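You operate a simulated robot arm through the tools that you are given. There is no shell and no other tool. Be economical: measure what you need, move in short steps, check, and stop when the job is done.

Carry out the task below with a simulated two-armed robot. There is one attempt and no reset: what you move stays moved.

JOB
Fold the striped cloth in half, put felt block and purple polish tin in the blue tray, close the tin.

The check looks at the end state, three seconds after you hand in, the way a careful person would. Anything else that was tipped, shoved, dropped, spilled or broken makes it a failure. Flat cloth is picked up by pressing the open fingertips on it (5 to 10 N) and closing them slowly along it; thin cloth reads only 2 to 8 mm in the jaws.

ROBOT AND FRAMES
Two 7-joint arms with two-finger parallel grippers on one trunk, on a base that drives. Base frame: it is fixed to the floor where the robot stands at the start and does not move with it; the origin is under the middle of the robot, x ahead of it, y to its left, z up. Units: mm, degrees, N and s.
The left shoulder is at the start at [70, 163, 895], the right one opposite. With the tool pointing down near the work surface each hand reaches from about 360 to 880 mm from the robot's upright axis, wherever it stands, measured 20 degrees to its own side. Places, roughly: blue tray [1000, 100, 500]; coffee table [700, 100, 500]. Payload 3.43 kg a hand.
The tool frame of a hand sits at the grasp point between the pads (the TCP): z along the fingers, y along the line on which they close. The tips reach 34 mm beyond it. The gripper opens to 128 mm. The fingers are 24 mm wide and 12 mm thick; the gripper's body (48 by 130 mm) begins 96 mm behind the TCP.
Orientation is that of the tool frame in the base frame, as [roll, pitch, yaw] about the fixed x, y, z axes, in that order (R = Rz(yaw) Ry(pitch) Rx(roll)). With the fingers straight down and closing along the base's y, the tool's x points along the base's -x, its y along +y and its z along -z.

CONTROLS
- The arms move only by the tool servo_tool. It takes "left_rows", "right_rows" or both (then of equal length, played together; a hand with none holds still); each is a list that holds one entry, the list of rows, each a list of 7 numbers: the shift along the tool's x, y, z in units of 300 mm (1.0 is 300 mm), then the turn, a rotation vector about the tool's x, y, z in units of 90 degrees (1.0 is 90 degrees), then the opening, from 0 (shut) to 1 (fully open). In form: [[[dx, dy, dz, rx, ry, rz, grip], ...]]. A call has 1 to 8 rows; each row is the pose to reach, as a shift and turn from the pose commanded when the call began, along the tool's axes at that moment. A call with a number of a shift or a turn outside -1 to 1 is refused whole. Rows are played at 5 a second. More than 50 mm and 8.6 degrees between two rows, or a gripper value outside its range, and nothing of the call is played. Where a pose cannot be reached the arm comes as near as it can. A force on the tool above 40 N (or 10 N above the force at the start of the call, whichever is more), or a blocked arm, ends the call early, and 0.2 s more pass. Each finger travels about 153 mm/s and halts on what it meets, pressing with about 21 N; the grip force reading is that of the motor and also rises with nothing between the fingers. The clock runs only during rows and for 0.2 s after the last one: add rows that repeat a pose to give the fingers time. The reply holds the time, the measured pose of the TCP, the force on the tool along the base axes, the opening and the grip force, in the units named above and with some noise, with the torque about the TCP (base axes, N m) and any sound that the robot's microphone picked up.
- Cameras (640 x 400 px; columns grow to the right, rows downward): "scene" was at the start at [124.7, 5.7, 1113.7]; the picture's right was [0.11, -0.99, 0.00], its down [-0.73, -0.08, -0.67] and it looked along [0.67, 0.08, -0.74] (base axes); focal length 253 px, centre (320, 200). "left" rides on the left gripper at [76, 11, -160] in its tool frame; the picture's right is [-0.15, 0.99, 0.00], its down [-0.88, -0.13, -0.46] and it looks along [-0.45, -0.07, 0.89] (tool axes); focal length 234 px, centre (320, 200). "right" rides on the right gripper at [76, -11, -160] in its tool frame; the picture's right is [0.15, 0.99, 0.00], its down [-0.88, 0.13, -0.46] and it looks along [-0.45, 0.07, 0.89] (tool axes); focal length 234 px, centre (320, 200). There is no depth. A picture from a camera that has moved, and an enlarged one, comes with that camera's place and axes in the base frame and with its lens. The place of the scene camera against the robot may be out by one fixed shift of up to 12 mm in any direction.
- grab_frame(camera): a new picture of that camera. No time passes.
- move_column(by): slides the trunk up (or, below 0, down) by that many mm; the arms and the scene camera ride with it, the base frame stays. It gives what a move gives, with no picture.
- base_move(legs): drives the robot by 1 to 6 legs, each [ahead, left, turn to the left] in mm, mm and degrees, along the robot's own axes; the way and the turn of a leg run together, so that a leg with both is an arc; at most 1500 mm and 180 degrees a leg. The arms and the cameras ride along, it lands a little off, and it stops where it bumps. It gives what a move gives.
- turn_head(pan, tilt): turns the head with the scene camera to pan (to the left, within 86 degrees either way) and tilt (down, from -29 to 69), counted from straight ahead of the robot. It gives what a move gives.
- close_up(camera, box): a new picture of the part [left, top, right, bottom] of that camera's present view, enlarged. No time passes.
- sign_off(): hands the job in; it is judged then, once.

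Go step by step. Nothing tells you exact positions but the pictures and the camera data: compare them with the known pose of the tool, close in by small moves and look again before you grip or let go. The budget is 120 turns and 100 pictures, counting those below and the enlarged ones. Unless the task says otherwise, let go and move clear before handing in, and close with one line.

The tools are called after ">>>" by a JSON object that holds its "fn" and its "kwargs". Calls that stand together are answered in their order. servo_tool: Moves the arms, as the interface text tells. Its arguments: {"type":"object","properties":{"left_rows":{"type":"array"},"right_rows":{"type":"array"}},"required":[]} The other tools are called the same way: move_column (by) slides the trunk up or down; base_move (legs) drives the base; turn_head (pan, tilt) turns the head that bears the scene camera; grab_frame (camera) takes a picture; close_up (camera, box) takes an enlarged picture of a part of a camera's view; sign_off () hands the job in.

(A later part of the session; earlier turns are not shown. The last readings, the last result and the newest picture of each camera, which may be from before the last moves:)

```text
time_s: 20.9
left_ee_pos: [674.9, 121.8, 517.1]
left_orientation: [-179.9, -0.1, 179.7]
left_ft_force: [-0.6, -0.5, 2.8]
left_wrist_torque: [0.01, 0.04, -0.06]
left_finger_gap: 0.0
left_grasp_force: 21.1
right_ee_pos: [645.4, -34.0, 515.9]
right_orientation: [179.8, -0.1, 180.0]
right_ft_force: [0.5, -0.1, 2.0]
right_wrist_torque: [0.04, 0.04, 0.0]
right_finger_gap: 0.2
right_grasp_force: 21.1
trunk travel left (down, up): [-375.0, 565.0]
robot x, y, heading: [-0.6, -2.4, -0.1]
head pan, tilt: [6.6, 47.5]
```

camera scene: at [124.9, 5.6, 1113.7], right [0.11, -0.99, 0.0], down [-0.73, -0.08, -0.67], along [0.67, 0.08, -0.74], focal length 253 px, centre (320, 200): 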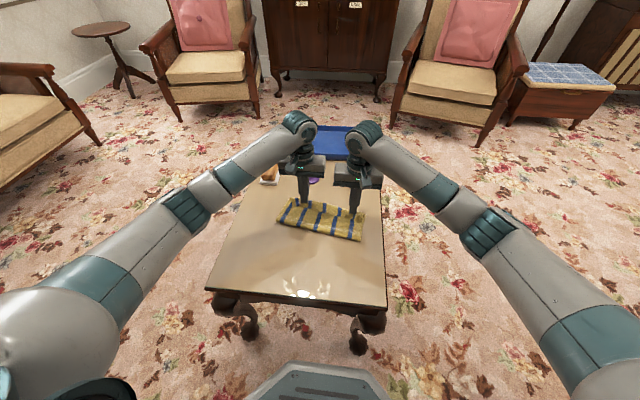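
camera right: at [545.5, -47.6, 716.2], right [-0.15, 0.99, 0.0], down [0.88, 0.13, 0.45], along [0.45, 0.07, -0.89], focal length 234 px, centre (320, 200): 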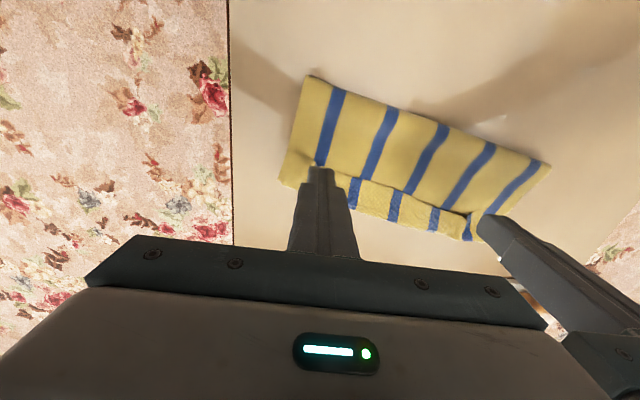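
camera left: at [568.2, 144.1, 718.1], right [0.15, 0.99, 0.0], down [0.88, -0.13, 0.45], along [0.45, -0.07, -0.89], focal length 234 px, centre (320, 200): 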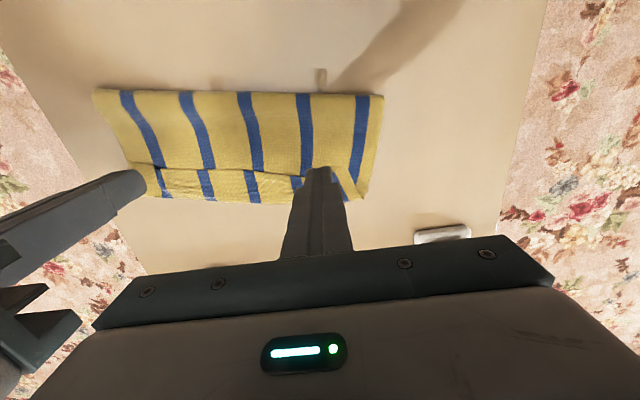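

Contact is light, about 2–3 N. I'll slide both fingertips outward (+x) to roll the hem open.

>>> {"fn": "servo_tool", "kwargs": {"left_rows": [[[-0.02, 0, 0.0005, 0, 0, 0, 0], [-0.04, 0, 0.0005, 0, 0, 0, 0], [-0.06, 0, 0.0005, 0, 0, 0, 0], [-0.08, 0, 0.0005, 0, 0, 0, 0], [-0.1, 0, 0.0005, 0, 0, 0, 0]]], "right_rows": [[[-0.02, 0, 0.0005, 0, 0, 0, 0], [-0.04, 0, 0.0005, 0, 0, 0, 0], [-0.06, 0, 0.0005, 0, 0, 0, 0], [-0.08, 0, 0.0005, 0, 0, 0, 0], [-0.1, 0, 0.0005, 0, 0, 0, 0]]]}}

>>> {"fn": "close_up", "kwargs": {"camera": "scene", "box": [266, 170, 378, 245]}}

```text
time_s: 22.1
left_ee_pos: [704.5, 121.5, 516.4]
left_orientation: [-180.0, -0.3, 179.8]
left_ft_force: [-1.8, -0.3, 6.7]
left_wrist_torque: [0.0, 0.06, -0.01]
left_finger_gap: 0.0
left_grasp_force: 20.3
right_ee_pos: [673.8, -35.9, 516.3]
right_orientation: [180.0, -0.2, -179.9]
right_ft_force: [-0.8, 0.5, 2.5]
right_wrist_torque: [0.04, 0.05, 0.0]
right_finger_gap: 0.2
right_grasp_force: 20.9
trunk travel left (down, up): [-375.0, 565.0]
robot x, y, heading: [-1.6, 1.0, -0.1]
head pan, tilt: [6.6, 47.5]
```

```text
5.33 times, centred on (322, 208) of scene
camera zoom: at [123.8, 5.5, 1113.9], right [0.11, -0.99, 0.0], down [-0.73, -0.08, -0.68], along [0.67, 0.08, -0.74], focal length 1352 px, centre (309, 160)
```

zoom: 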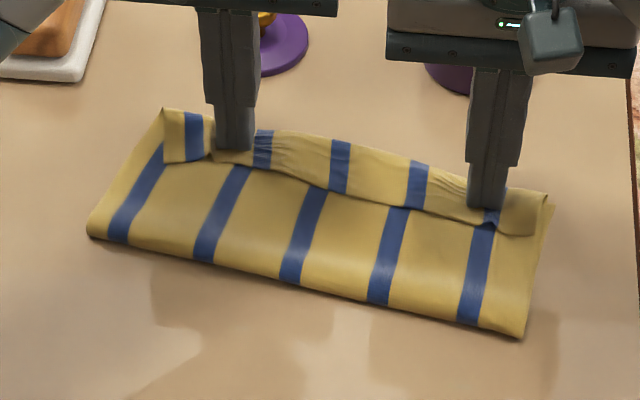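

Sliding only moved the whole cloth, so that doesn't work. I'll lift, turn the hands 90° and pinch the hem's free edge from both sides, which leaves the edge pointing up in the jaws.

>>> {"fn": "servo_tool", "kwargs": {"left_rows": [[[0, 0, -0.1, 0, 0, 0, 0], [0, 0, -0.2, 0, 0, 0.09, 0.1], [0, 0, -0.27, 0, 0, 0.18, 0.2], [0, 0, -0.27, 0, 0, 0.27, 0.3], [0, 0, -0.27, 0, 0, 0.36, 0.3], [0, 0, -0.27, 0, 0, 0.45, 0.3], [0, 0, -0.27, 0, 0, 0.54, 0.3]]], "right_rows": [[[0, 0, -0.1, 0, 0, 0, 0], [0, 0, -0.2, 0, 0, -0.09, 0.1], [0, 0, -0.27, 0, 0, -0.18, 0.2], [0, 0, -0.27, 0, 0, -0.27, 0.3], [0, 0, -0.27, 0, 0, -0.36, 0.3], [0, 0, -0.27, 0, 0, -0.45, 0.3], [0, 0, -0.27, 0, 0, -0.54, 0.3]]]}}

>>> {"fn": "servo_tool", "kwargs": {"left_rows": [[[0, 0, 0, 0, 0, 0.09, 0.3], [0, 0, 0, 0, 0, 0.18, 0.3], [0, 0, 0, 0, 0, 0.27, 0.3], [0, 0, 0, 0, 0, 0.36, 0.3], [0, 0, 0, 0, 0, 0.42, 0.3]]], "right_rows": [[[0, 0, 0, 0, 0, -0.09, 0.3], [0, 0, 0, 0, 0, -0.18, 0.3], [0, 0, 0, 0, 0, -0.27, 0.3], [0, 0, 0, 0, 0, -0.36, 0.3], [0, 0, 0, 0, 0, -0.42, 0.3]]]}}

>>> {"fn": "grab_frame", "kwargs": {"camera": "left"}}

>>> {"fn": "grab_frame", "kwargs": {"camera": "right"}}

>>> {"fn": "grab_frame", "kwargs": {"camera": "scene"}}

```text
time_s: 23.8
left_ee_pos: [705.5, 122.2, 596.3]
left_orientation: [-179.7, -0.1, 131.1]
left_ft_force: [-0.3, 0.2, 0.2]
left_wrist_torque: [0.02, 0.02, 0.01]
left_finger_gap: 38.4
left_grasp_force: 0.0
right_ee_pos: [674.5, -35.6, 597.1]
right_orientation: [179.9, 0.1, -131.1]
right_ft_force: [-0.3, 0.0, 0.7]
right_wrist_torque: [0.0, 0.04, -0.03]
right_finger_gap: 38.4
right_grasp_force: 0.0
trunk travel left (down, up): [-375.0, 565.0]
robot x, y, heading: [-0.8, 0.3, -0.1]
head pan, tilt: [6.6, 47.5]
```

```text
time_s: 24.9
left_ee_pos: [705.4, 121.7, 595.9]
left_orientation: [-179.8, 0.1, 93.3]
left_ft_force: [-0.1, 0.5, 0.1]
left_wrist_torque: [0.02, 0.0, -0.05]
left_finger_gap: 38.2
left_grasp_force: 0.0
right_ee_pos: [674.1, -34.7, 596.3]
right_orientation: [179.8, 0.1, -93.3]
right_ft_force: [-0.6, 0.3, -0.9]
right_wrist_torque: [-0.01, -0.01, -0.03]
right_finger_gap: 38.5
right_grasp_force: 0.1
trunk travel left (down, up): [-375.0, 565.0]
robot x, y, heading: [0.5, -1.9, 0.1]
head pan, tilt: [6.6, 47.5]
```

```text
68 pictures are left
camera left: at [713.8, 199.1, 754.9], right [1.0, -0.09, 0.0], down [-0.08, -0.89, 0.46], along [-0.04, -0.46, -0.89], focal length 234 px, centre (320, 200)
```

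left: 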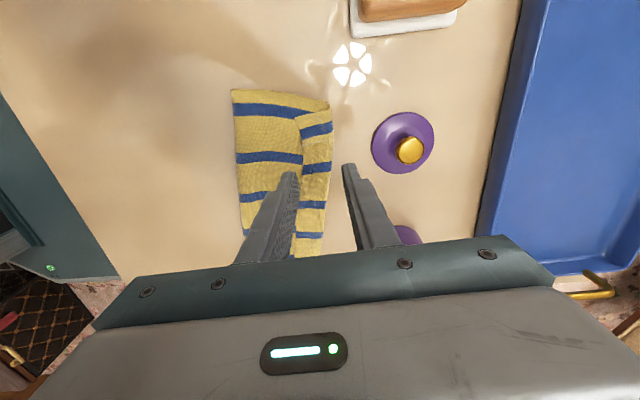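

```text
67 pictures are left
camera right: at [681.4, -112.1, 756.2], right [-1.0, -0.09, 0.0], down [-0.08, 0.89, 0.46], along [-0.04, 0.46, -0.89], focal length 234 px, centre (320, 200)
```

right: 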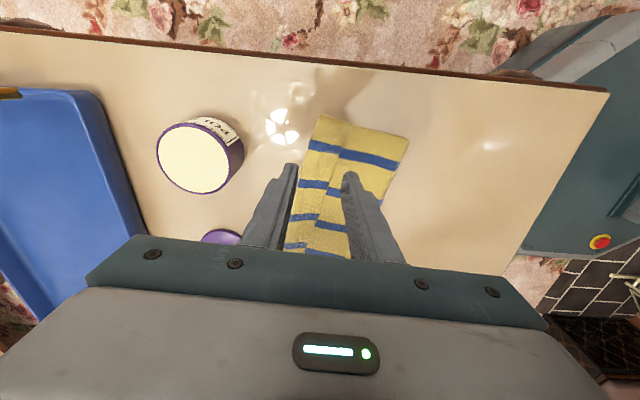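

```text
66 pictures are left
camera scene: at [124.8, 5.6, 1113.7], right [0.11, -0.99, 0.0], down [-0.73, -0.08, -0.67], along [0.67, 0.08, -0.74], focal length 253 px, centre (320, 200)
```

scene: 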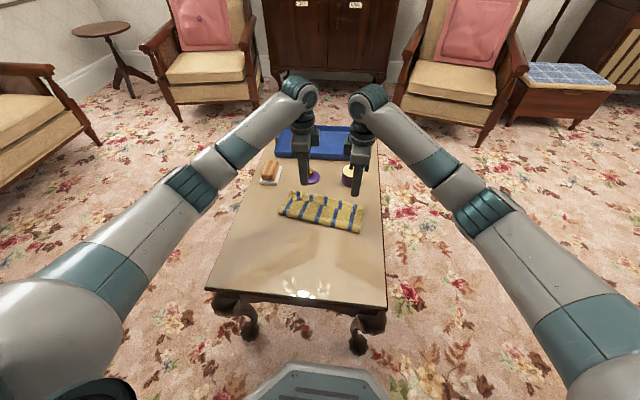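

>>> {"fn": "close_up", "kwargs": {"camera": "left", "box": [220, 75, 380, 275]}}

>>> {"fn": "close_up", "kwargs": {"camera": "right", "box": [240, 100, 420, 260]}}

```text
2.00 times, centred on (300, 175) of left
camera zoom: at [713.8, 199.1, 754.9], right [1.0, -0.09, 0.0], down [-0.08, -0.89, 0.46], along [-0.04, -0.46, -0.89], focal length 468 px, centre (360, 250)
```

zoom: 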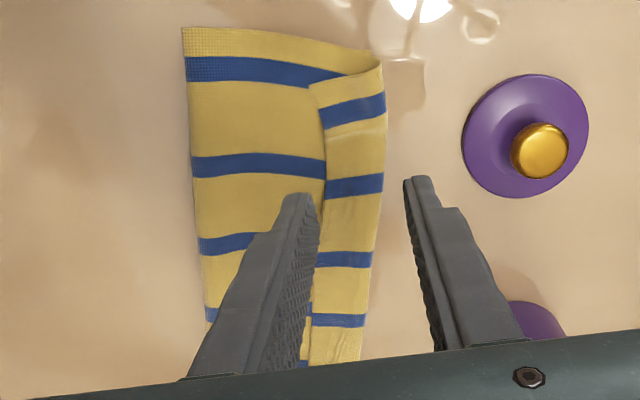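

```text
2.50 times, centred on (330, 180) of right
camera zoom: at [681.4, -112.1, 756.2], right [-1.0, -0.09, 0.0], down [-0.08, 0.89, 0.46], along [-0.04, 0.46, -0.89], focal length 585 px, centre (295, 250)
```

zoom: 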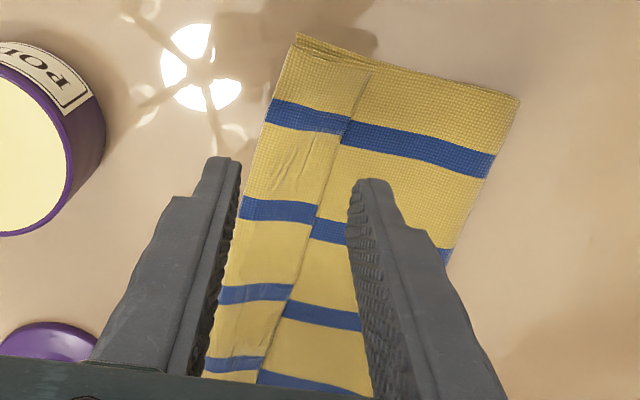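

>>> {"fn": "servo_tool", "kwargs": {"left_rows": [[[0.004, -0.011, 0.06, 0, 0, 0.055, 0.26], [0.008, -0.022, 0.12, 0, 0, 0.11, 0.234], [0.013, -0.034, 0.18, 0, 0, 0.165, 0.234], [0.013, -0.034, 0.24, 0, 0, 0.165, 0.234], [0.013, -0.034, 0.25, 0, 0, 0.165, 0.234]]], "right_rows": [[[-0.01, 0.014, 0.06, 0, 0, 0.03, 0.26], [-0.02, 0.028, 0.12, 0, 0, 0.06, 0.234], [-0.03, 0.042, 0.18, 0, 0, 0.091, 0.234], [-0.03, 0.042, 0.24, 0, 0, 0.091, 0.234], [-0.03, 0.042, 0.25, 0, 0, 0.091, 0.234]]]}}

>>> {"fn": "close_up", "kwargs": {"camera": "left", "box": [220, 75, 400, 275]}}

>>> {"fn": "close_up", "kwargs": {"camera": "right", "box": [240, 75, 420, 275]}}

```text
time_s: 26.1
left_ee_pos: [694.5, 126.1, 520.7]
left_orientation: [-179.7, 0.1, 78.6]
left_ft_force: [0.5, -0.5, -0.2]
left_wrist_torque: [-0.02, 0.02, 0.01]
left_finger_gap: 29.9
left_grasp_force: 0.1
right_ee_pos: [663.7, -24.5, 521.5]
right_orientation: [179.8, 0.1, -101.8]
right_ft_force: [0.8, -0.4, -0.3]
right_wrist_torque: [0.0, 0.02, 0.0]
right_finger_gap: 30.2
right_grasp_force: 0.2
trunk travel left (down, up): [-375.0, 565.0]
robot x, y, heading: [2.1, -2.1, 0.2]
head pan, tilt: [6.6, 47.5]
```

```text
2.00 times, centred on (310, 175) of left
camera zoom: at [722.4, 197.8, 679.9], right [0.94, -0.34, 0.0], down [-0.3, -0.84, 0.46], along [-0.16, -0.43, -0.89], focal length 468 px, centre (340, 250)
```

zoom: 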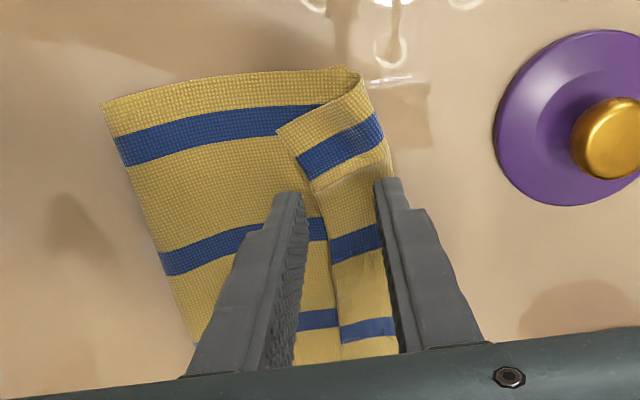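

```text
2.00 times, centred on (330, 175) of right
camera zoom: at [658.2, -102.8, 681.2], right [-1.0, 0.06, 0.0], down [0.05, 0.89, 0.46], along [0.02, 0.46, -0.89], focal length 468 px, centre (300, 250)
```

zoom: 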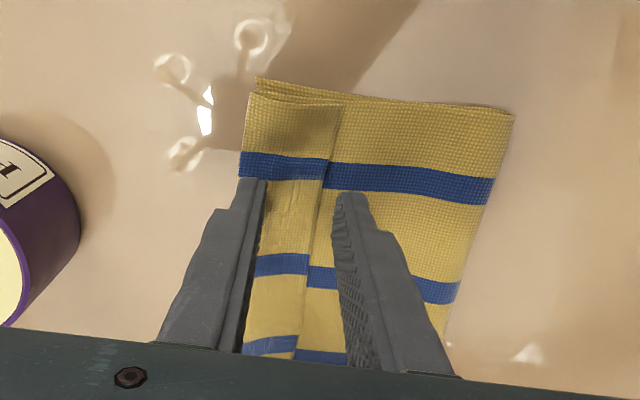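

>>> {"fn": "servo_tool", "kwargs": {"left_rows": [[[0, 0, 0.006, 0, 0, 0, 0.18], [0, 0, 0.012, 0, 0, 0, 0.18], [0, 0, 0.015, 0, 0, 0, 0.18]]], "right_rows": [[[0, 0, 0.006, 0, 0, 0, 0.22], [0, 0, 0.012, 0, 0, 0, 0.22], [0, 0, 0.015, 0, 0, 0, 0.22]]]}}

```text
time_s: 26.9
left_ee_pos: [694.9, 124.5, 515.9]
left_orientation: [-179.7, 0.1, 78.6]
left_ft_force: [0.6, -0.1, 0.1]
left_wrist_torque: [0.03, -0.01, -0.03]
left_finger_gap: 23.0
left_grasp_force: 0.0
right_ee_pos: [664.0, -25.4, 516.8]
right_orientation: [179.7, 0.1, -101.7]
right_ft_force: [-0.3, -0.8, -0.7]
right_wrist_torque: [0.0, 0.01, 0.03]
right_finger_gap: 28.1
right_grasp_force: 0.0
trunk travel left (down, up): [-375.0, 565.0]
robot x, y, heading: [1.1, 1.3, -0.0]
head pan, tilt: [6.6, 47.5]
```

>>> {"fn": "servo_tool", "kwargs": {"left_rows": [[[0, 0, 0.002, 0, 0, 0, 0.18], [0, 0, 0.002, 0, 0, 0, 0.18]]], "right_rows": [[[0, 0, 0.003, 0, 0, 0, 0.22], [0, 0, 0.003, 0, 0, 0, 0.22]]]}}

```text
time_s: 27.6
left_ee_pos: [695.7, 125.0, 516.1]
left_orientation: [-179.8, 0.2, 78.5]
left_ft_force: [0.7, 0.0, 1.3]
left_wrist_torque: [0.05, -0.03, -0.01]
left_finger_gap: 23.0
left_grasp_force: 0.1
right_ee_pos: [662.7, -25.1, 516.7]
right_orientation: [179.8, 0.0, -101.7]
right_ft_force: [-1.1, 0.0, 0.2]
right_wrist_torque: [0.06, 0.0, -0.03]
right_finger_gap: 28.1
right_grasp_force: 0.1
trunk travel left (down, up): [-375.0, 565.0]
robot x, y, heading: [-1.8, 2.1, 0.2]
head pan, tilt: [6.6, 47.5]
```

>>> {"fn": "servo_tool", "kwargs": {"left_rows": [[[0, 0, 0.001, 0, 0, 0, 0.18], [0, 0, 0.001, 0, 0, 0, 0.15], [0, 0, 0.001, 0, 0, 0, 0.12], [0, 0, 0.001, 0, 0, 0, 0.09], [0, 0, 0.001, 0, 0, 0, 0.06], [0, 0, 0.001, 0, 0, 0, 0.03], [0, 0, 0.001, 0, 0, 0, 0], [0, 0, 0.001, 0, 0, 0, 0]]], "right_rows": [[[0, 0, 0.003, 0, 0, 0, 0.22], [0, 0, 0.003, 0, 0, 0, 0.18], [0, 0, 0.003, 0, 0, 0, 0.14], [0, 0, 0.003, 0, 0, 0, 0.1], [0, 0, 0.003, 0, 0, 0, 0.06], [0, 0, 0.003, 0, 0, 0, 0.03], [0, 0, 0.003, 0, 0, 0, 0], [0, 0, 0.003, 0, 0, 0, 0]]]}}

>>> {"fn": "close_up", "kwargs": {"camera": "left", "box": [220, 75, 400, 275]}}

>>> {"fn": "close_up", "kwargs": {"camera": "right", "box": [240, 75, 420, 275]}}

```text
time_s: 29.4
left_ee_pos: [694.7, 125.3, 515.6]
left_orientation: [-179.7, 0.1, 78.6]
left_ft_force: [0.1, -0.5, 0.8]
left_wrist_torque: [-0.02, 0.01, -0.02]
left_finger_gap: 2.2
left_grasp_force: 20.8
right_ee_pos: [663.1, -25.0, 515.2]
right_orientation: [179.9, 0.1, -101.7]
right_ft_force: [-0.2, 0.7, 5.8]
right_wrist_torque: [-0.03, -0.04, 0.04]
right_finger_gap: 2.1
right_grasp_force: 20.6
trunk travel left (down, up): [-375.0, 565.0]
robot x, y, heading: [0.8, 0.9, 0.2]
head pan, tilt: [6.6, 47.5]
```

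```text
2.00 times, centred on (310, 175) of left
camera zoom: at [721.7, 198.2, 674.6], right [0.94, -0.34, 0.0], down [-0.3, -0.84, 0.46], along [-0.16, -0.43, -0.89], focal length 468 px, centre (340, 250)
```

zoom: 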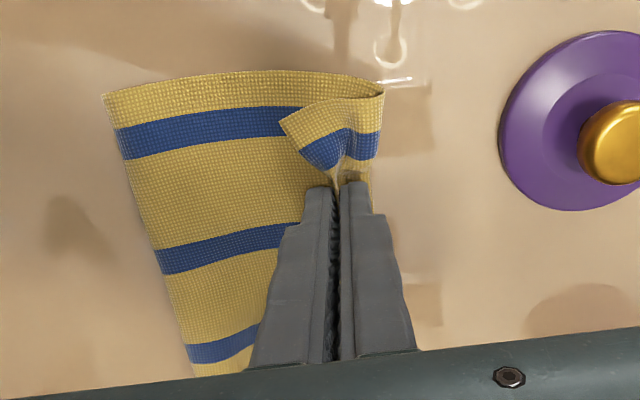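

```text
2.00 times, centred on (330, 175) of right
camera zoom: at [658.2, -102.5, 675.9], right [-1.0, 0.06, 0.0], down [0.05, 0.89, 0.46], along [0.03, 0.46, -0.89], focal length 468 px, centre (300, 250)
```

zoom: 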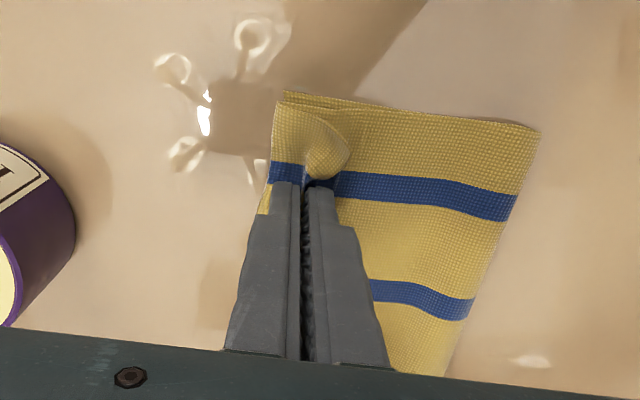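

Both hands hold a pinch of the flap. I'll lift slightly to see which layers come with it.

>>> {"fn": "servo_tool", "kwargs": {"left_rows": [[[0, 0, -0.04, 0, 0, 0, 0], [0, 0, -0.09, 0, 0, 0, 0], [0, 0, -0.15, 0, 0, 0, 0]]], "right_rows": [[[0, 0, -0.04, 0, 0, 0, 0], [0, 0, -0.09, 0, 0, 0, 0], [0, 0, -0.15, 0, 0, 0, 0]]]}}

>>> {"fn": "close_up", "kwargs": {"camera": "left", "box": [200, 75, 400, 275]}}

>>> {"fn": "close_up", "kwargs": {"camera": "scene", "box": [266, 160, 386, 240]}}

```text
time_s: 30.1
left_ee_pos: [693.9, 125.7, 559.2]
left_orientation: [-179.7, 0.1, 78.6]
left_ft_force: [-0.4, -0.2, 0.9]
left_wrist_torque: [0.02, -0.05, 0.01]
left_finger_gap: 2.2
left_grasp_force: 20.7
right_ee_pos: [662.4, -25.3, 559.9]
right_orientation: [179.8, 0.1, -101.8]
right_ft_force: [0.8, 0.5, 1.2]
right_wrist_torque: [0.0, 0.02, 0.0]
right_finger_gap: 1.9
right_grasp_force: 20.8
trunk travel left (down, up): [-375.0, 565.0]
robot x, y, heading: [0.9, 1.0, -0.0]
head pan, tilt: [6.6, 47.5]
```

```text
2.00 times, centred on (300, 175) of left
camera zoom: at [721.8, 198.4, 719.3], right [0.94, -0.34, 0.0], down [-0.3, -0.84, 0.46], along [-0.16, -0.43, -0.89], focal length 468 px, centre (360, 250)
```

zoom: 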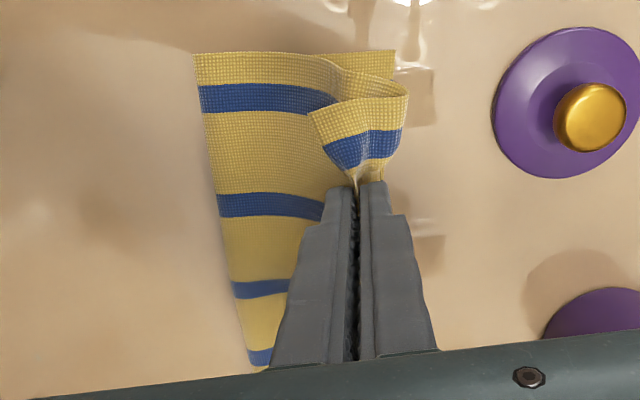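

```text
5.00 times, centred on (326, 200) of scene
camera zoom: at [124.5, 5.6, 1113.7], right [0.11, -0.99, 0.0], down [-0.73, -0.08, -0.68], along [0.67, 0.08, -0.74], focal length 1267 px, centre (290, 200)
```

zoom: 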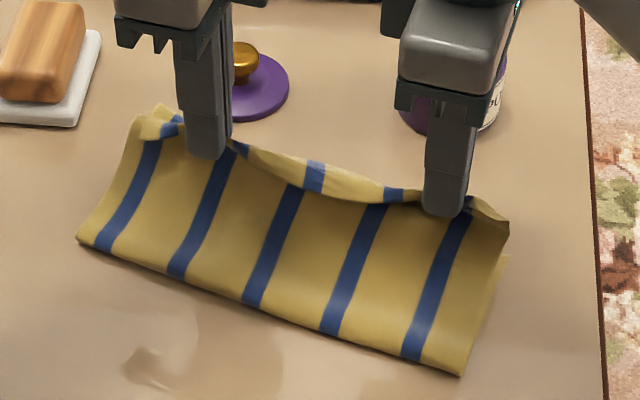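

The flap lifted cleanly and the lower layer shows flat, but the fold line sits about 30 mm too far forward. I'll raise the top layer and carry it back past the fold so it lies down, then swing it forward again.

>>> {"fn": "servo_tool", "kwargs": {"left_rows": [[[0.011, -0.1, -0.107, 0, 0, 0, 0], [0.023, -0.216, -0.183, 0, 0, 0, 0], [0.036, -0.333, -0.217, 0, 0, 0, 0], [0.048, -0.449, -0.207, 0, 0, 0, 0], [0.051, -0.506, -0.18, 0, 0, 0, 0], [0.051, -0.506, -0.18, 0, 0, 0, 0]]], "right_rows": [[[0, 0.1, -0.107, 0, 0, 0, 0], [-0.002, 0.216, -0.183, 0, 0, 0, 0], [-0.004, 0.333, -0.217, 0, 0, 0, 0], [-0.006, 0.449, -0.207, 0, 0, 0, 0], [-0.009, 0.506, -0.18, 0, 0, 0, 0], [-0.009, 0.506, -0.18, 0, 0, 0, 0]]]}}

>>> {"fn": "grab_frame", "kwargs": {"camera": "scene"}}

>>> {"fn": "grab_frame", "kwargs": {"camera": "left"}}

```text
time_s: 31.6
left_ee_pos: [549.3, 169.7, 615.1]
left_orientation: [-179.9, 0.1, 78.4]
left_ft_force: [-2.8, -15.1, -1.3]
left_wrist_torque: [-0.46, 0.09, -0.01]
left_finger_gap: 1.9
left_grasp_force: 21.9
right_ee_pos: [515.0, 9.0, 614.2]
right_orientation: [179.8, 0.2, -101.6]
right_ft_force: [3.8, 15.2, 0.2]
right_wrist_torque: [0.49, -0.12, -0.02]
right_finger_gap: 1.7
right_grasp_force: 20.9
trunk travel left (down, up): [-375.0, 565.0]
robot x, y, heading: [0.0, -3.8, 0.1]
head pan, tilt: [6.6, 47.5]
```

```text
57 pictures are left
camera scene: at [124.8, 5.6, 1113.7], right [0.11, -0.99, 0.0], down [-0.73, -0.08, -0.67], along [0.67, 0.08, -0.74], focal length 253 px, centre (320, 200)
```

scene: 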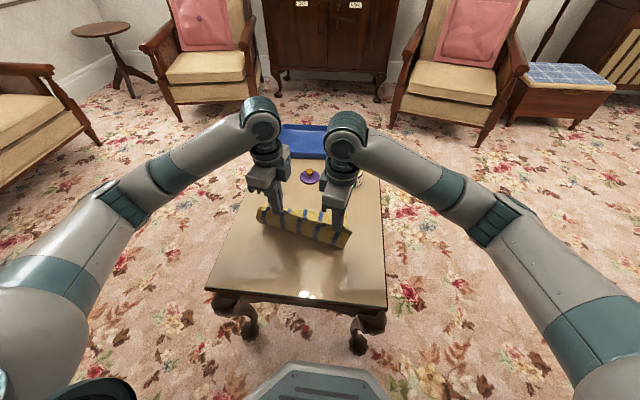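

```text
56 pictures are left
camera left: at [576.6, 242.8, 773.9], right [0.94, -0.34, 0.0], down [-0.3, -0.84, 0.46], along [-0.16, -0.43, -0.89], focal length 234 px, centre (320, 200)
```

left: 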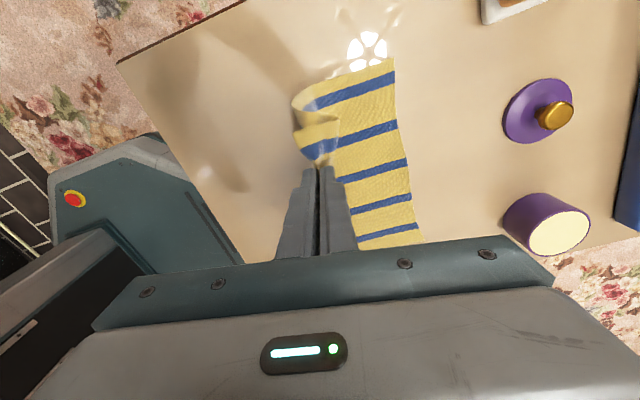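

The cloth slid back with the pull, and the hem would form again because my grip is too deep. I'll lay the top layer back flat towards the robot and re-grip just at its edge.

>>> {"fn": "servo_tool", "kwargs": {"left_rows": [[[-0.006, -0.097, 0.01, 0, 0, 0, 0], [-0.016, -0.214, 0.043, 0, 0, 0, 0], [-0.023, -0.315, 0.117, 0, 0, 0, 0], [-0.026, -0.399, 0.217, 0, 0, 0, 0], [-0.028, -0.44, 0.3, 0, 0, 0, 0], [-0.028, -0.44, 0.3, 0, 0, 0, 0]]], "right_rows": [[[0.001, 0.085, 0.02, 0, 0, 0, 0], [0.003, 0.176, 0.073, 0, 0, 0, 0], [0.003, 0.261, 0.153, 0, 0, 0, 0], [0, 0.33, 0.24, 0, 0, 0, 0], [-0.003, 0.362, 0.297, 0, 0, 0, 0], [-0.003, 0.362, 0.297, 0, 0, 0, 0]]]}}

>>> {"fn": "grab_frame", "kwargs": {"camera": "scene"}}

```text
time_s: 33.0
left_ee_pos: [417.2, 188.2, 526.0]
left_orientation: [-179.8, 0.0, 78.6]
left_ft_force: [-0.7, -0.7, 0.7]
left_wrist_torque: [0.0, 0.02, -0.03]
left_finger_gap: 2.2
left_grasp_force: 21.2
right_ee_pos: [408.4, 31.3, 526.5]
right_orientation: [179.8, 0.0, -101.7]
right_ft_force: [1.0, 0.9, 0.0]
right_wrist_torque: [0.07, 0.0, 0.02]
right_finger_gap: 1.8
right_grasp_force: 20.4
trunk travel left (down, up): [-375.0, 565.0]
robot x, y, heading: [-0.0, 3.7, -0.2]
head pan, tilt: [6.6, 47.5]
```

```text
55 pictures are left
camera scene: at [124.8, 5.6, 1113.7], right [0.11, -0.99, 0.0], down [-0.73, -0.08, -0.67], along [0.67, 0.08, -0.74], focal length 253 px, centre (320, 200)
```

scene: 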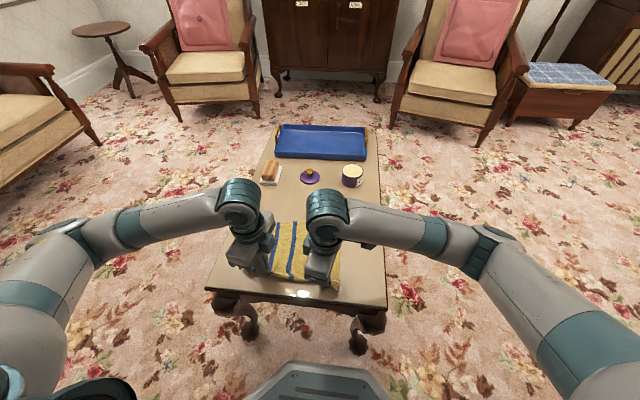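

Laid back. Next I'll lower 4 mm, open, rise and look.

>>> {"fn": "servo_tool", "kwargs": {"left_rows": [[[0, 0, 0.015, 0, 0, 0, 0], [0, 0, 0.015, 0, 0, 0, 0.1], [0, 0, 0.015, 0, 0, 0, 0.16], [0, 0, -0.08, 0, 0, 0, 0.16], [0, 0, -0.2, 0, 0, 0, 0.16], [0.1, 0, -0.3, 0, 0, 0, 0.16], [0.2, 0, -0.35, 0, 0, 0, 0.16]]], "right_rows": [[[0, 0, 0.015, 0, 0, 0, 0], [0, 0, 0.015, 0, 0, 0, 0.1], [0, 0, 0.015, 0, 0, 0, 0.16], [0, 0, -0.08, 0, 0, 0, 0.16], [0, 0, -0.2, 0, 0, 0, 0.16], [0.1, 0, -0.3, 0, 0, 0, 0.16], [0.2, 0, -0.35, 0, 0, 0, 0.16]]]}}

>>> {"fn": "close_up", "kwargs": {"camera": "scene", "box": [210, 180, 400, 310]}}

>>> {"fn": "grab_frame", "kwargs": {"camera": "left"}}

>>> {"fn": "grab_frame", "kwargs": {"camera": "right"}}

```text
time_s: 34.5
left_ee_pos: [430.9, 247.0, 632.0]
left_orientation: [-179.8, 0.1, 78.5]
left_ft_force: [0.2, -0.4, 0.4]
left_wrist_torque: [0.03, 0.0, 0.02]
left_finger_gap: 20.5
left_grasp_force: 0.1
right_ee_pos: [396.9, -28.7, 630.4]
right_orientation: [179.8, 0.0, -101.7]
right_ft_force: [-0.7, 0.5, 0.3]
right_wrist_torque: [-0.02, -0.01, 0.02]
right_finger_gap: 20.5
right_grasp_force: 0.1
trunk travel left (down, up): [-375.0, 565.0]
robot x, y, heading: [-2.3, -0.5, 0.0]
head pan, tilt: [6.6, 47.5]
```

```text
3.08 times, centred on (305, 245) of scene
camera zoom: at [124.3, 5.5, 1113.7], right [0.11, -0.99, 0.0], down [-0.73, -0.08, -0.68], along [0.67, 0.08, -0.74], focal length 780 px, centre (366, 62)
```

zoom: 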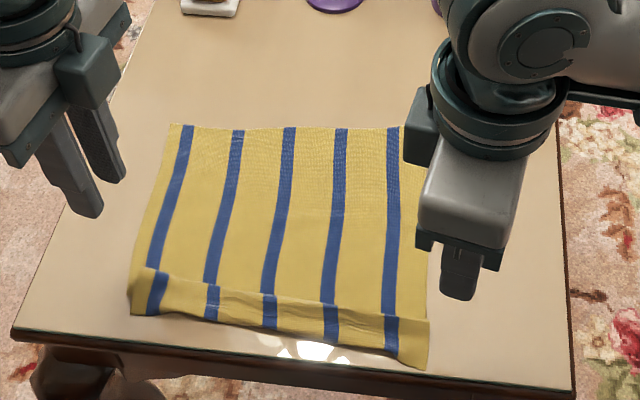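

```text
53 pictures are left
camera left: at [458.3, 319.6, 789.6], right [0.94, -0.34, 0.0], down [-0.3, -0.84, 0.46], along [-0.16, -0.43, -0.89], focal length 234 px, centre (320, 200)
```

left: 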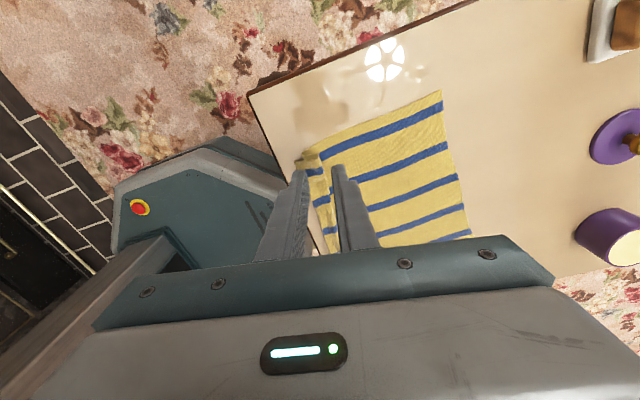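

```text
52 pictures are left
camera right: at [392.6, -105.6, 791.1], right [-1.0, 0.06, 0.0], down [0.05, 0.89, 0.46], along [0.02, 0.46, -0.89], focal length 234 px, centre (320, 200)
```

right: 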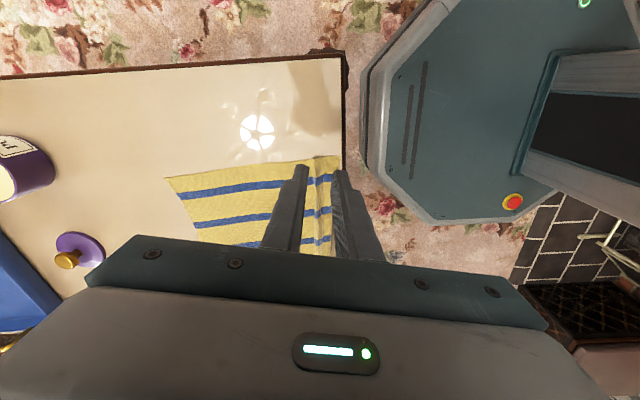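

>>> {"fn": "close_up", "kwargs": {"camera": "scene", "box": [245, 255, 345, 305]}}

>>> {"fn": "close_up", "kwargs": {"camera": "right", "box": [150, 140, 370, 260]}}

```text
6.40 times, centred on (295, 280) of scene
camera zoom: at [124.3, 5.5, 1113.7], right [0.11, -0.99, 0.0], down [-0.73, -0.08, -0.68], along [0.67, 0.08, -0.74], focal length 1622 px, centre (480, -312)
```

zoom: 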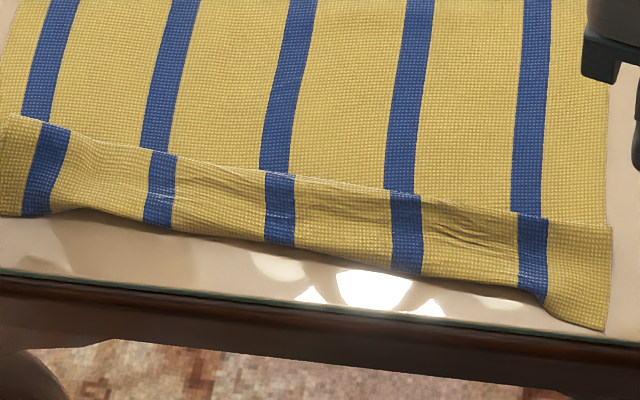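

```text
2.91 times, centred on (260, 200) of right
camera zoom: at [392.6, -105.6, 791.1], right [-1.0, 0.06, 0.0], down [0.05, 0.89, 0.46], along [0.02, 0.46, -0.89], focal length 681 px, centre (494, 200)
```

zoom: 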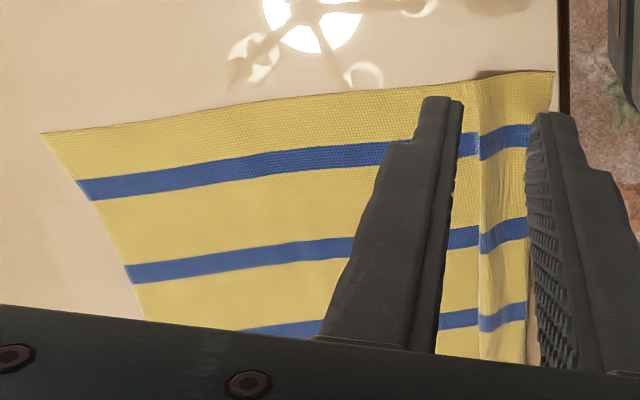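

There's a pleat about 30 mm in from the near edge. I'll straddle it with the fingertips, press lightly and open the jaws to stretch it flat.

>>> {"fn": "servo_tool", "kwargs": {"left_rows": [[[-0.06, 0.005, 0.05, 0, 0, 0, 0.2], [-0.13, 0.01, 0.12, 0, 0, 0, 0.21], [-0.19, 0.018, 0.22, 0, 0, 0, 0.21], [-0.19, 0.018, 0.32, 0, 0, 0, 0.21], [-0.19, 0.018, 0.362, 0, 0, 0, 0.21]]], "right_rows": [[[-0.07, 0, 0.05, 0, 0, 0, 0.2], [-0.14, 0, 0.12, 0, 0, 0, 0.21], [-0.217, 0, 0.22, 0, 0, 0, 0.21], [-0.217, 0, 0.31, 0, 0, 0, 0.21], [-0.217, 0, 0.355, 0, 0, 0, 0.21]]]}}

>>> {"fn": "close_up", "kwargs": {"camera": "right", "box": [220, 100, 400, 260]}}

>>> {"fn": "close_up", "kwargs": {"camera": "left", "box": [220, 100, 400, 260]}}

```text
time_s: 35.8
left_ee_pos: [422.9, 188.5, 523.1]
left_orientation: [-179.8, 0.3, 78.5]
left_ft_force: [0.4, -0.3, 0.1]
left_wrist_torque: [-0.03, -0.01, 0.03]
left_finger_gap: 26.7
left_grasp_force: 0.0
right_ee_pos: [409.6, 37.6, 525.2]
right_orientation: [180.0, 0.1, -101.7]
right_ft_force: [0.3, -0.4, -0.2]
right_wrist_torque: [0.0, -0.03, -0.02]
right_finger_gap: 26.9
right_grasp_force: 0.1
trunk travel left (down, up): [-375.0, 565.0]
robot x, y, heading: [-1.6, 0.4, -0.5]
head pan, tilt: [6.6, 47.5]
```

```text
2.50 times, centred on (310, 180) of right
camera zoom: at [405.5, -40.2, 683.7], right [-1.0, 0.06, 0.0], down [0.05, 0.89, 0.46], along [0.02, 0.46, -0.89], focal length 585 px, centre (345, 250)
```

zoom: 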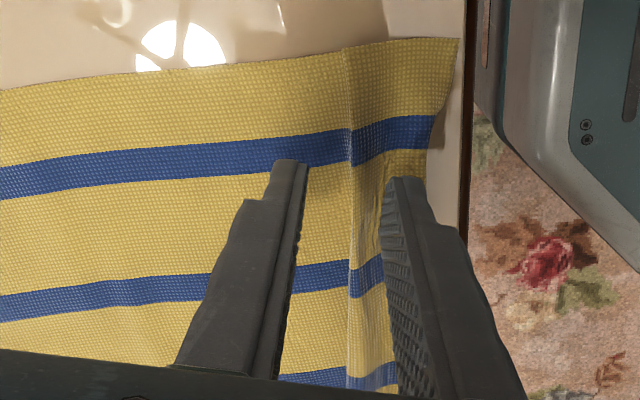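

```text
2.50 times, centred on (310, 180) of left
camera zoom: at [450.9, 262.4, 681.3], right [0.94, -0.34, 0.0], down [-0.3, -0.84, 0.46], along [-0.16, -0.43, -0.89], focal length 585 px, centre (345, 250)
```

zoom: 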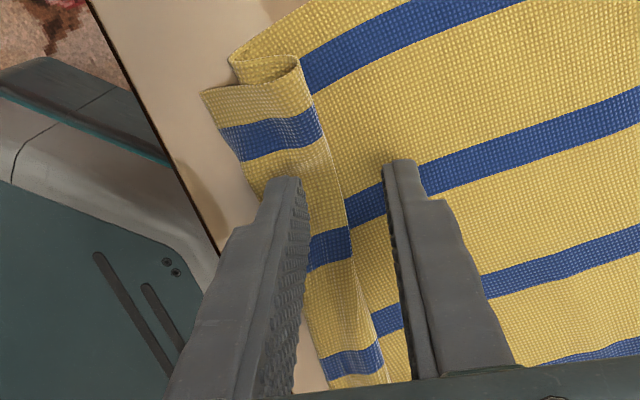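

>>> {"fn": "servo_tool", "kwargs": {"left_rows": [[[0, 0, 0.012, 0, 0, 0, 0.21], [0, 0, 0.02, 0, 0, 0, 0.21], [0, 0, 0.024, 0, 0, 0, 0.21]]], "right_rows": [[[0, 0, 0.018, 0, 0, 0, 0.21], [0, 0, 0.025, 0, 0, 0, 0.21], [0, 0, 0.028, 0, 0, 0, 0.21]]]}}

```text
time_s: 36.5
left_ee_pos: [423.8, 190.4, 515.9]
left_orientation: [-179.8, 0.2, 78.5]
left_ft_force: [-0.7, 0.2, 6.0]
left_wrist_torque: [0.0, 0.12, 0.0]
left_finger_gap: 26.9
left_grasp_force: 0.0
right_ee_pos: [409.0, 36.8, 515.4]
right_orientation: [179.8, 0.0, -101.8]
right_ft_force: [0.7, 0.2, 0.8]
right_wrist_torque: [-0.02, 0.02, -0.02]
right_finger_gap: 26.9
right_grasp_force: 0.0
trunk travel left (down, up): [-375.0, 565.0]
robot x, y, heading: [0.9, 0.1, 0.2]
head pan, tilt: [6.6, 47.5]
```

>>> {"fn": "servo_tool", "kwargs": {"left_rows": [[[0, 0, 0.0005, 0, 0, 0, 0.21], [0, 0.021, 0.0005, 0, 0, 0, 0.31], [0, 0.043, 0.0005, 0, 0, 0, 0.41], [0, 0.064, 0.0005, 0, 0, 0, 0.51], [0, 0.085, 0.0005, 0, 0, 0, 0.61], [0, 0.106, 0.0005, 0, 0, 0, 0.71], [0, 0.106, 0.0005, 0, 0, 0, 0.71]]], "right_rows": [[[0, 0, 0.002, 0, 0, 0, 0.21], [0, -0.021, 0.002, 0, 0, 0, 0.31], [0, -0.043, 0.002, 0, 0, 0, 0.41], [0, -0.064, 0.002, 0, 0, 0, 0.51], [0, -0.085, 0.002, 0, 0, 0, 0.61], [0, -0.106, 0.002, 0, 0, 0, 0.71], [0, -0.106, 0.002, 0, 0, 0, 0.71]]]}}

>>> {"fn": "close_up", "kwargs": {"camera": "right", "box": [160, 80, 440, 260]}}

>>> {"fn": "close_up", "kwargs": {"camera": "left", "box": [200, 60, 480, 260]}}

```text
time_s: 38.1
left_ee_pos: [456.0, 184.8, 515.3]
left_orientation: [-179.8, 0.0, 78.6]
left_ft_force: [1.1, 0.1, 17.7]
left_wrist_torque: [0.17, 0.75, 0.01]
left_finger_gap: 90.2
left_grasp_force: 0.0
right_ee_pos: [441.5, 31.1, 516.4]
right_orientation: [179.9, 0.1, -101.7]
right_ft_force: [0.2, 0.3, 0.3]
right_wrist_torque: [0.0, 0.02, 0.02]
right_finger_gap: 90.9
right_grasp_force: 0.0
trunk travel left (down, up): [-375.0, 565.0]
robot x, y, heading: [-1.5, -1.5, -0.0]
head pan, tilt: [6.6, 47.5]
```

```text
2.22 times, centred on (300, 170) of right
camera zoom: at [435.8, -47.6, 676.0], right [-1.0, 0.06, 0.0], down [0.05, 0.89, 0.46], along [0.03, 0.46, -0.89], focal length 520 px, centre (364, 267)
```

zoom: 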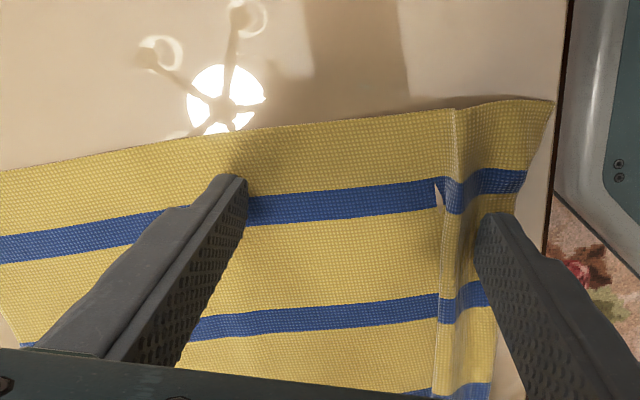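

```text
2.00 times, centred on (340, 160) of left
camera zoom: at [482.2, 256.2, 674.4], right [0.94, -0.34, 0.0], down [-0.3, -0.84, 0.46], along [-0.16, -0.43, -0.89], focal length 468 px, centre (280, 280)
```

zoom: 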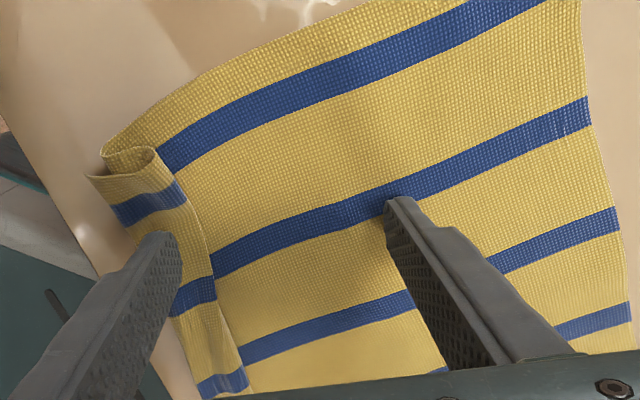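

The pleat only half-moved, but lifting the edge will open it anyway. I'll re-grip exactly at the near edge, with one finger just off the cloth and the other on it.

>>> {"fn": "servo_tool", "kwargs": {"left_rows": [[[0, 0, -0.1, 0, 0, 0, 0.5], [-0.015, -0.1, -0.12, 0, 0, 0, 0.3], [-0.03, -0.201, -0.12, 0, 0, 0, 0.157], [-0.03, -0.201, -0.05, 0, 0, 0, 0.157], [-0.03, -0.201, -0.02, 0, 0, 0, 0.157]]], "right_rows": [[[0, 0, -0.1, 0, 0, 0, 0.5], [0.012, 0.09, -0.12, 0, 0, 0, 0.3], [0.025, 0.187, -0.12, 0, 0, 0, 0.157], [0.025, 0.187, -0.05, 0, 0, 0, 0.157], [0.025, 0.187, -0.02, 0, 0, 0, 0.157]]]}}

>>> {"fn": "close_up", "kwargs": {"camera": "right", "box": [220, 100, 400, 260]}}

>>> {"fn": "close_up", "kwargs": {"camera": "left", "box": [220, 100, 400, 260]}}

```text
time_s: 39.4
left_ee_pos: [393.4, 187.0, 520.4]
left_orientation: [-179.8, 0.1, 78.6]
left_ft_force: [0.7, -0.6, 0.1]
left_wrist_torque: [-0.05, 0.01, -0.02]
left_finger_gap: 20.2
left_grasp_force: 0.1
right_ee_pos: [384.3, 35.0, 522.4]
right_orientation: [179.9, 0.1, -101.7]
right_ft_force: [0.1, 0.3, 0.2]
right_wrist_torque: [-0.01, -0.04, 0.03]
right_finger_gap: 19.9
right_grasp_force: 0.0
trunk travel left (down, up): [-375.0, 565.0]
robot x, y, heading: [0.7, 2.3, -0.2]
head pan, tilt: [6.6, 47.5]
```

```text
2.50 times, centred on (310, 180) of right
camera zoom: at [380.1, -43.2, 682.2], right [-1.0, 0.06, 0.0], down [0.05, 0.89, 0.46], along [0.02, 0.46, -0.89], focal length 585 px, centre (345, 250)
```

zoom: 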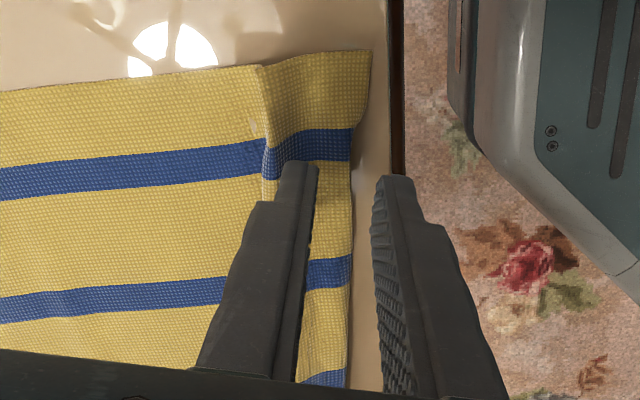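

```text
2.50 times, centred on (310, 180) of left
camera zoom: at [420.8, 259.6, 679.3], right [0.94, -0.34, 0.0], down [-0.3, -0.84, 0.46], along [-0.16, -0.43, -0.89], focal length 585 px, centre (345, 250)
```

zoom: 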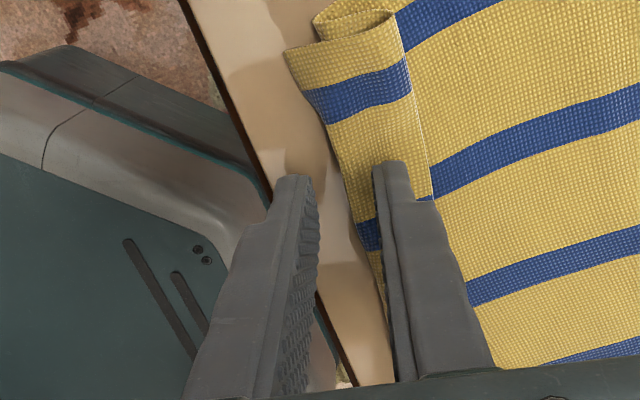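

>>> {"fn": "servo_tool", "kwargs": {"left_rows": [[[0, 0.017, 0, 0, 0, 0, 0.157], [0, 0.017, 0.01, 0, 0, 0, 0.157], [0, 0.017, 0.016, 0, 0, 0, 0.157], [0, 0.017, 0.019, 0, 0, 0, 0.157]]], "right_rows": [[[0, -0.017, 0, 0, 0, 0, 0.157], [0, -0.017, 0.01, 0, 0, 0, 0.157], [0, -0.017, 0.018, 0, 0, 0, 0.157], [0, -0.017, 0.021, 0, 0, 0, 0.157]]]}}

```text
time_s: 40.4
left_ee_pos: [399.1, 186.0, 515.8]
left_orientation: [-179.8, 0.2, 78.6]
left_ft_force: [-0.5, -0.7, 5.1]
left_wrist_torque: [0.01, -0.06, 0.02]
left_finger_gap: 20.3
left_grasp_force: 0.0
right_ee_pos: [389.8, 32.9, 517.1]
right_orientation: [179.9, 0.2, -101.7]
right_ft_force: [-0.8, 0.2, 3.8]
right_wrist_torque: [0.01, -0.07, -0.04]
right_finger_gap: 20.0
right_grasp_force: 0.0
trunk travel left (down, up): [-375.0, 565.0]
robot x, y, heading: [-0.9, 2.9, 0.0]
head pan, tilt: [6.6, 47.5]
```

Contact is 4–5 N on the cloth side. I'll press very slightly more and close slowly.

>>> {"fn": "servo_tool", "kwargs": {"left_rows": [[[0, 0, 0.0005, 0, 0, 0, 0.157], [0, 0, 0.0005, 0, 0, 0, 0.13], [0, 0, 0.0005, 0, 0, 0, 0.1], [0, 0, 0.0005, 0, 0, 0, 0.075], [0, 0, 0.0005, 0, 0, 0, 0.05], [0, 0, 0.0005, 0, 0, 0, 0.025], [0, 0, 0.0005, 0, 0, 0, 0], [0, 0, 0.0005, 0, 0, 0, 0]]], "right_rows": [[[0, 0, 0.001, 0, 0, 0, 0.157], [0, 0, 0.001, 0, 0, 0, 0.13], [0, 0, 0.001, 0, 0, 0, 0.1], [0, 0, 0.001, 0, 0, 0, 0.075], [0, 0, 0.001, 0, 0, 0, 0.05], [0, 0, 0.001, 0, 0, 0, 0.025], [0, 0, 0.001, 0, 0, 0, 0], [0, 0, 0.001, 0, 0, 0, 0]]]}}

>>> {"fn": "close_up", "kwargs": {"camera": "right", "box": [220, 100, 400, 260]}}

>>> {"fn": "close_up", "kwargs": {"camera": "left", "box": [220, 100, 400, 260]}}

```text
time_s: 42.1
left_ee_pos: [399.5, 185.2, 515.5]
left_orientation: [-179.8, 0.3, 78.6]
left_ft_force: [1.1, 0.1, 12.3]
left_wrist_torque: [0.03, -0.15, 0.03]
left_finger_gap: 1.9
left_grasp_force: 21.1
right_ee_pos: [387.6, 32.3, 515.2]
right_orientation: [179.9, 0.2, -101.8]
right_ft_force: [0.7, -0.5, -0.3]
right_wrist_torque: [0.0, 0.0, 0.0]
right_finger_gap: 1.7
right_grasp_force: 21.3
trunk travel left (down, up): [-375.0, 565.0]
robot x, y, heading: [-0.1, -3.0, 0.0]
head pan, tilt: [6.6, 47.5]
```

```text
2.50 times, centred on (310, 180) of right
camera zoom: at [384.3, -44.8, 675.5], right [-1.0, 0.06, 0.0], down [0.05, 0.89, 0.46], along [0.03, 0.46, -0.89], focal length 585 px, centre (345, 250)
```

zoom: 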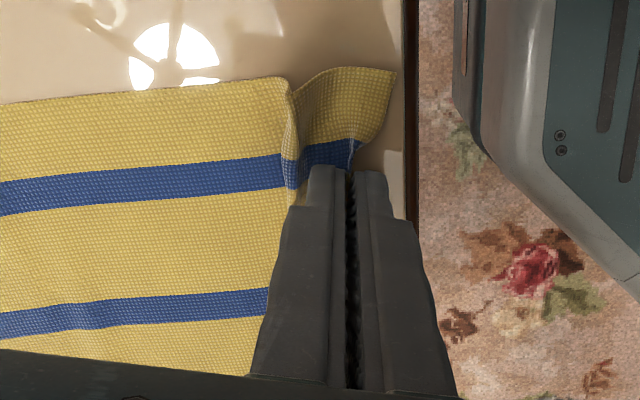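

```text
2.50 times, centred on (310, 180) of left
camera zoom: at [426.3, 258.4, 674.5], right [0.94, -0.34, 0.0], down [-0.3, -0.84, 0.46], along [-0.16, -0.43, -0.89], focal length 585 px, centre (345, 250)
```

zoom: 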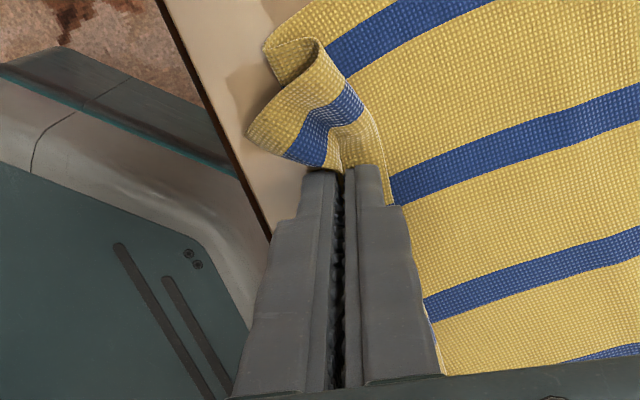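

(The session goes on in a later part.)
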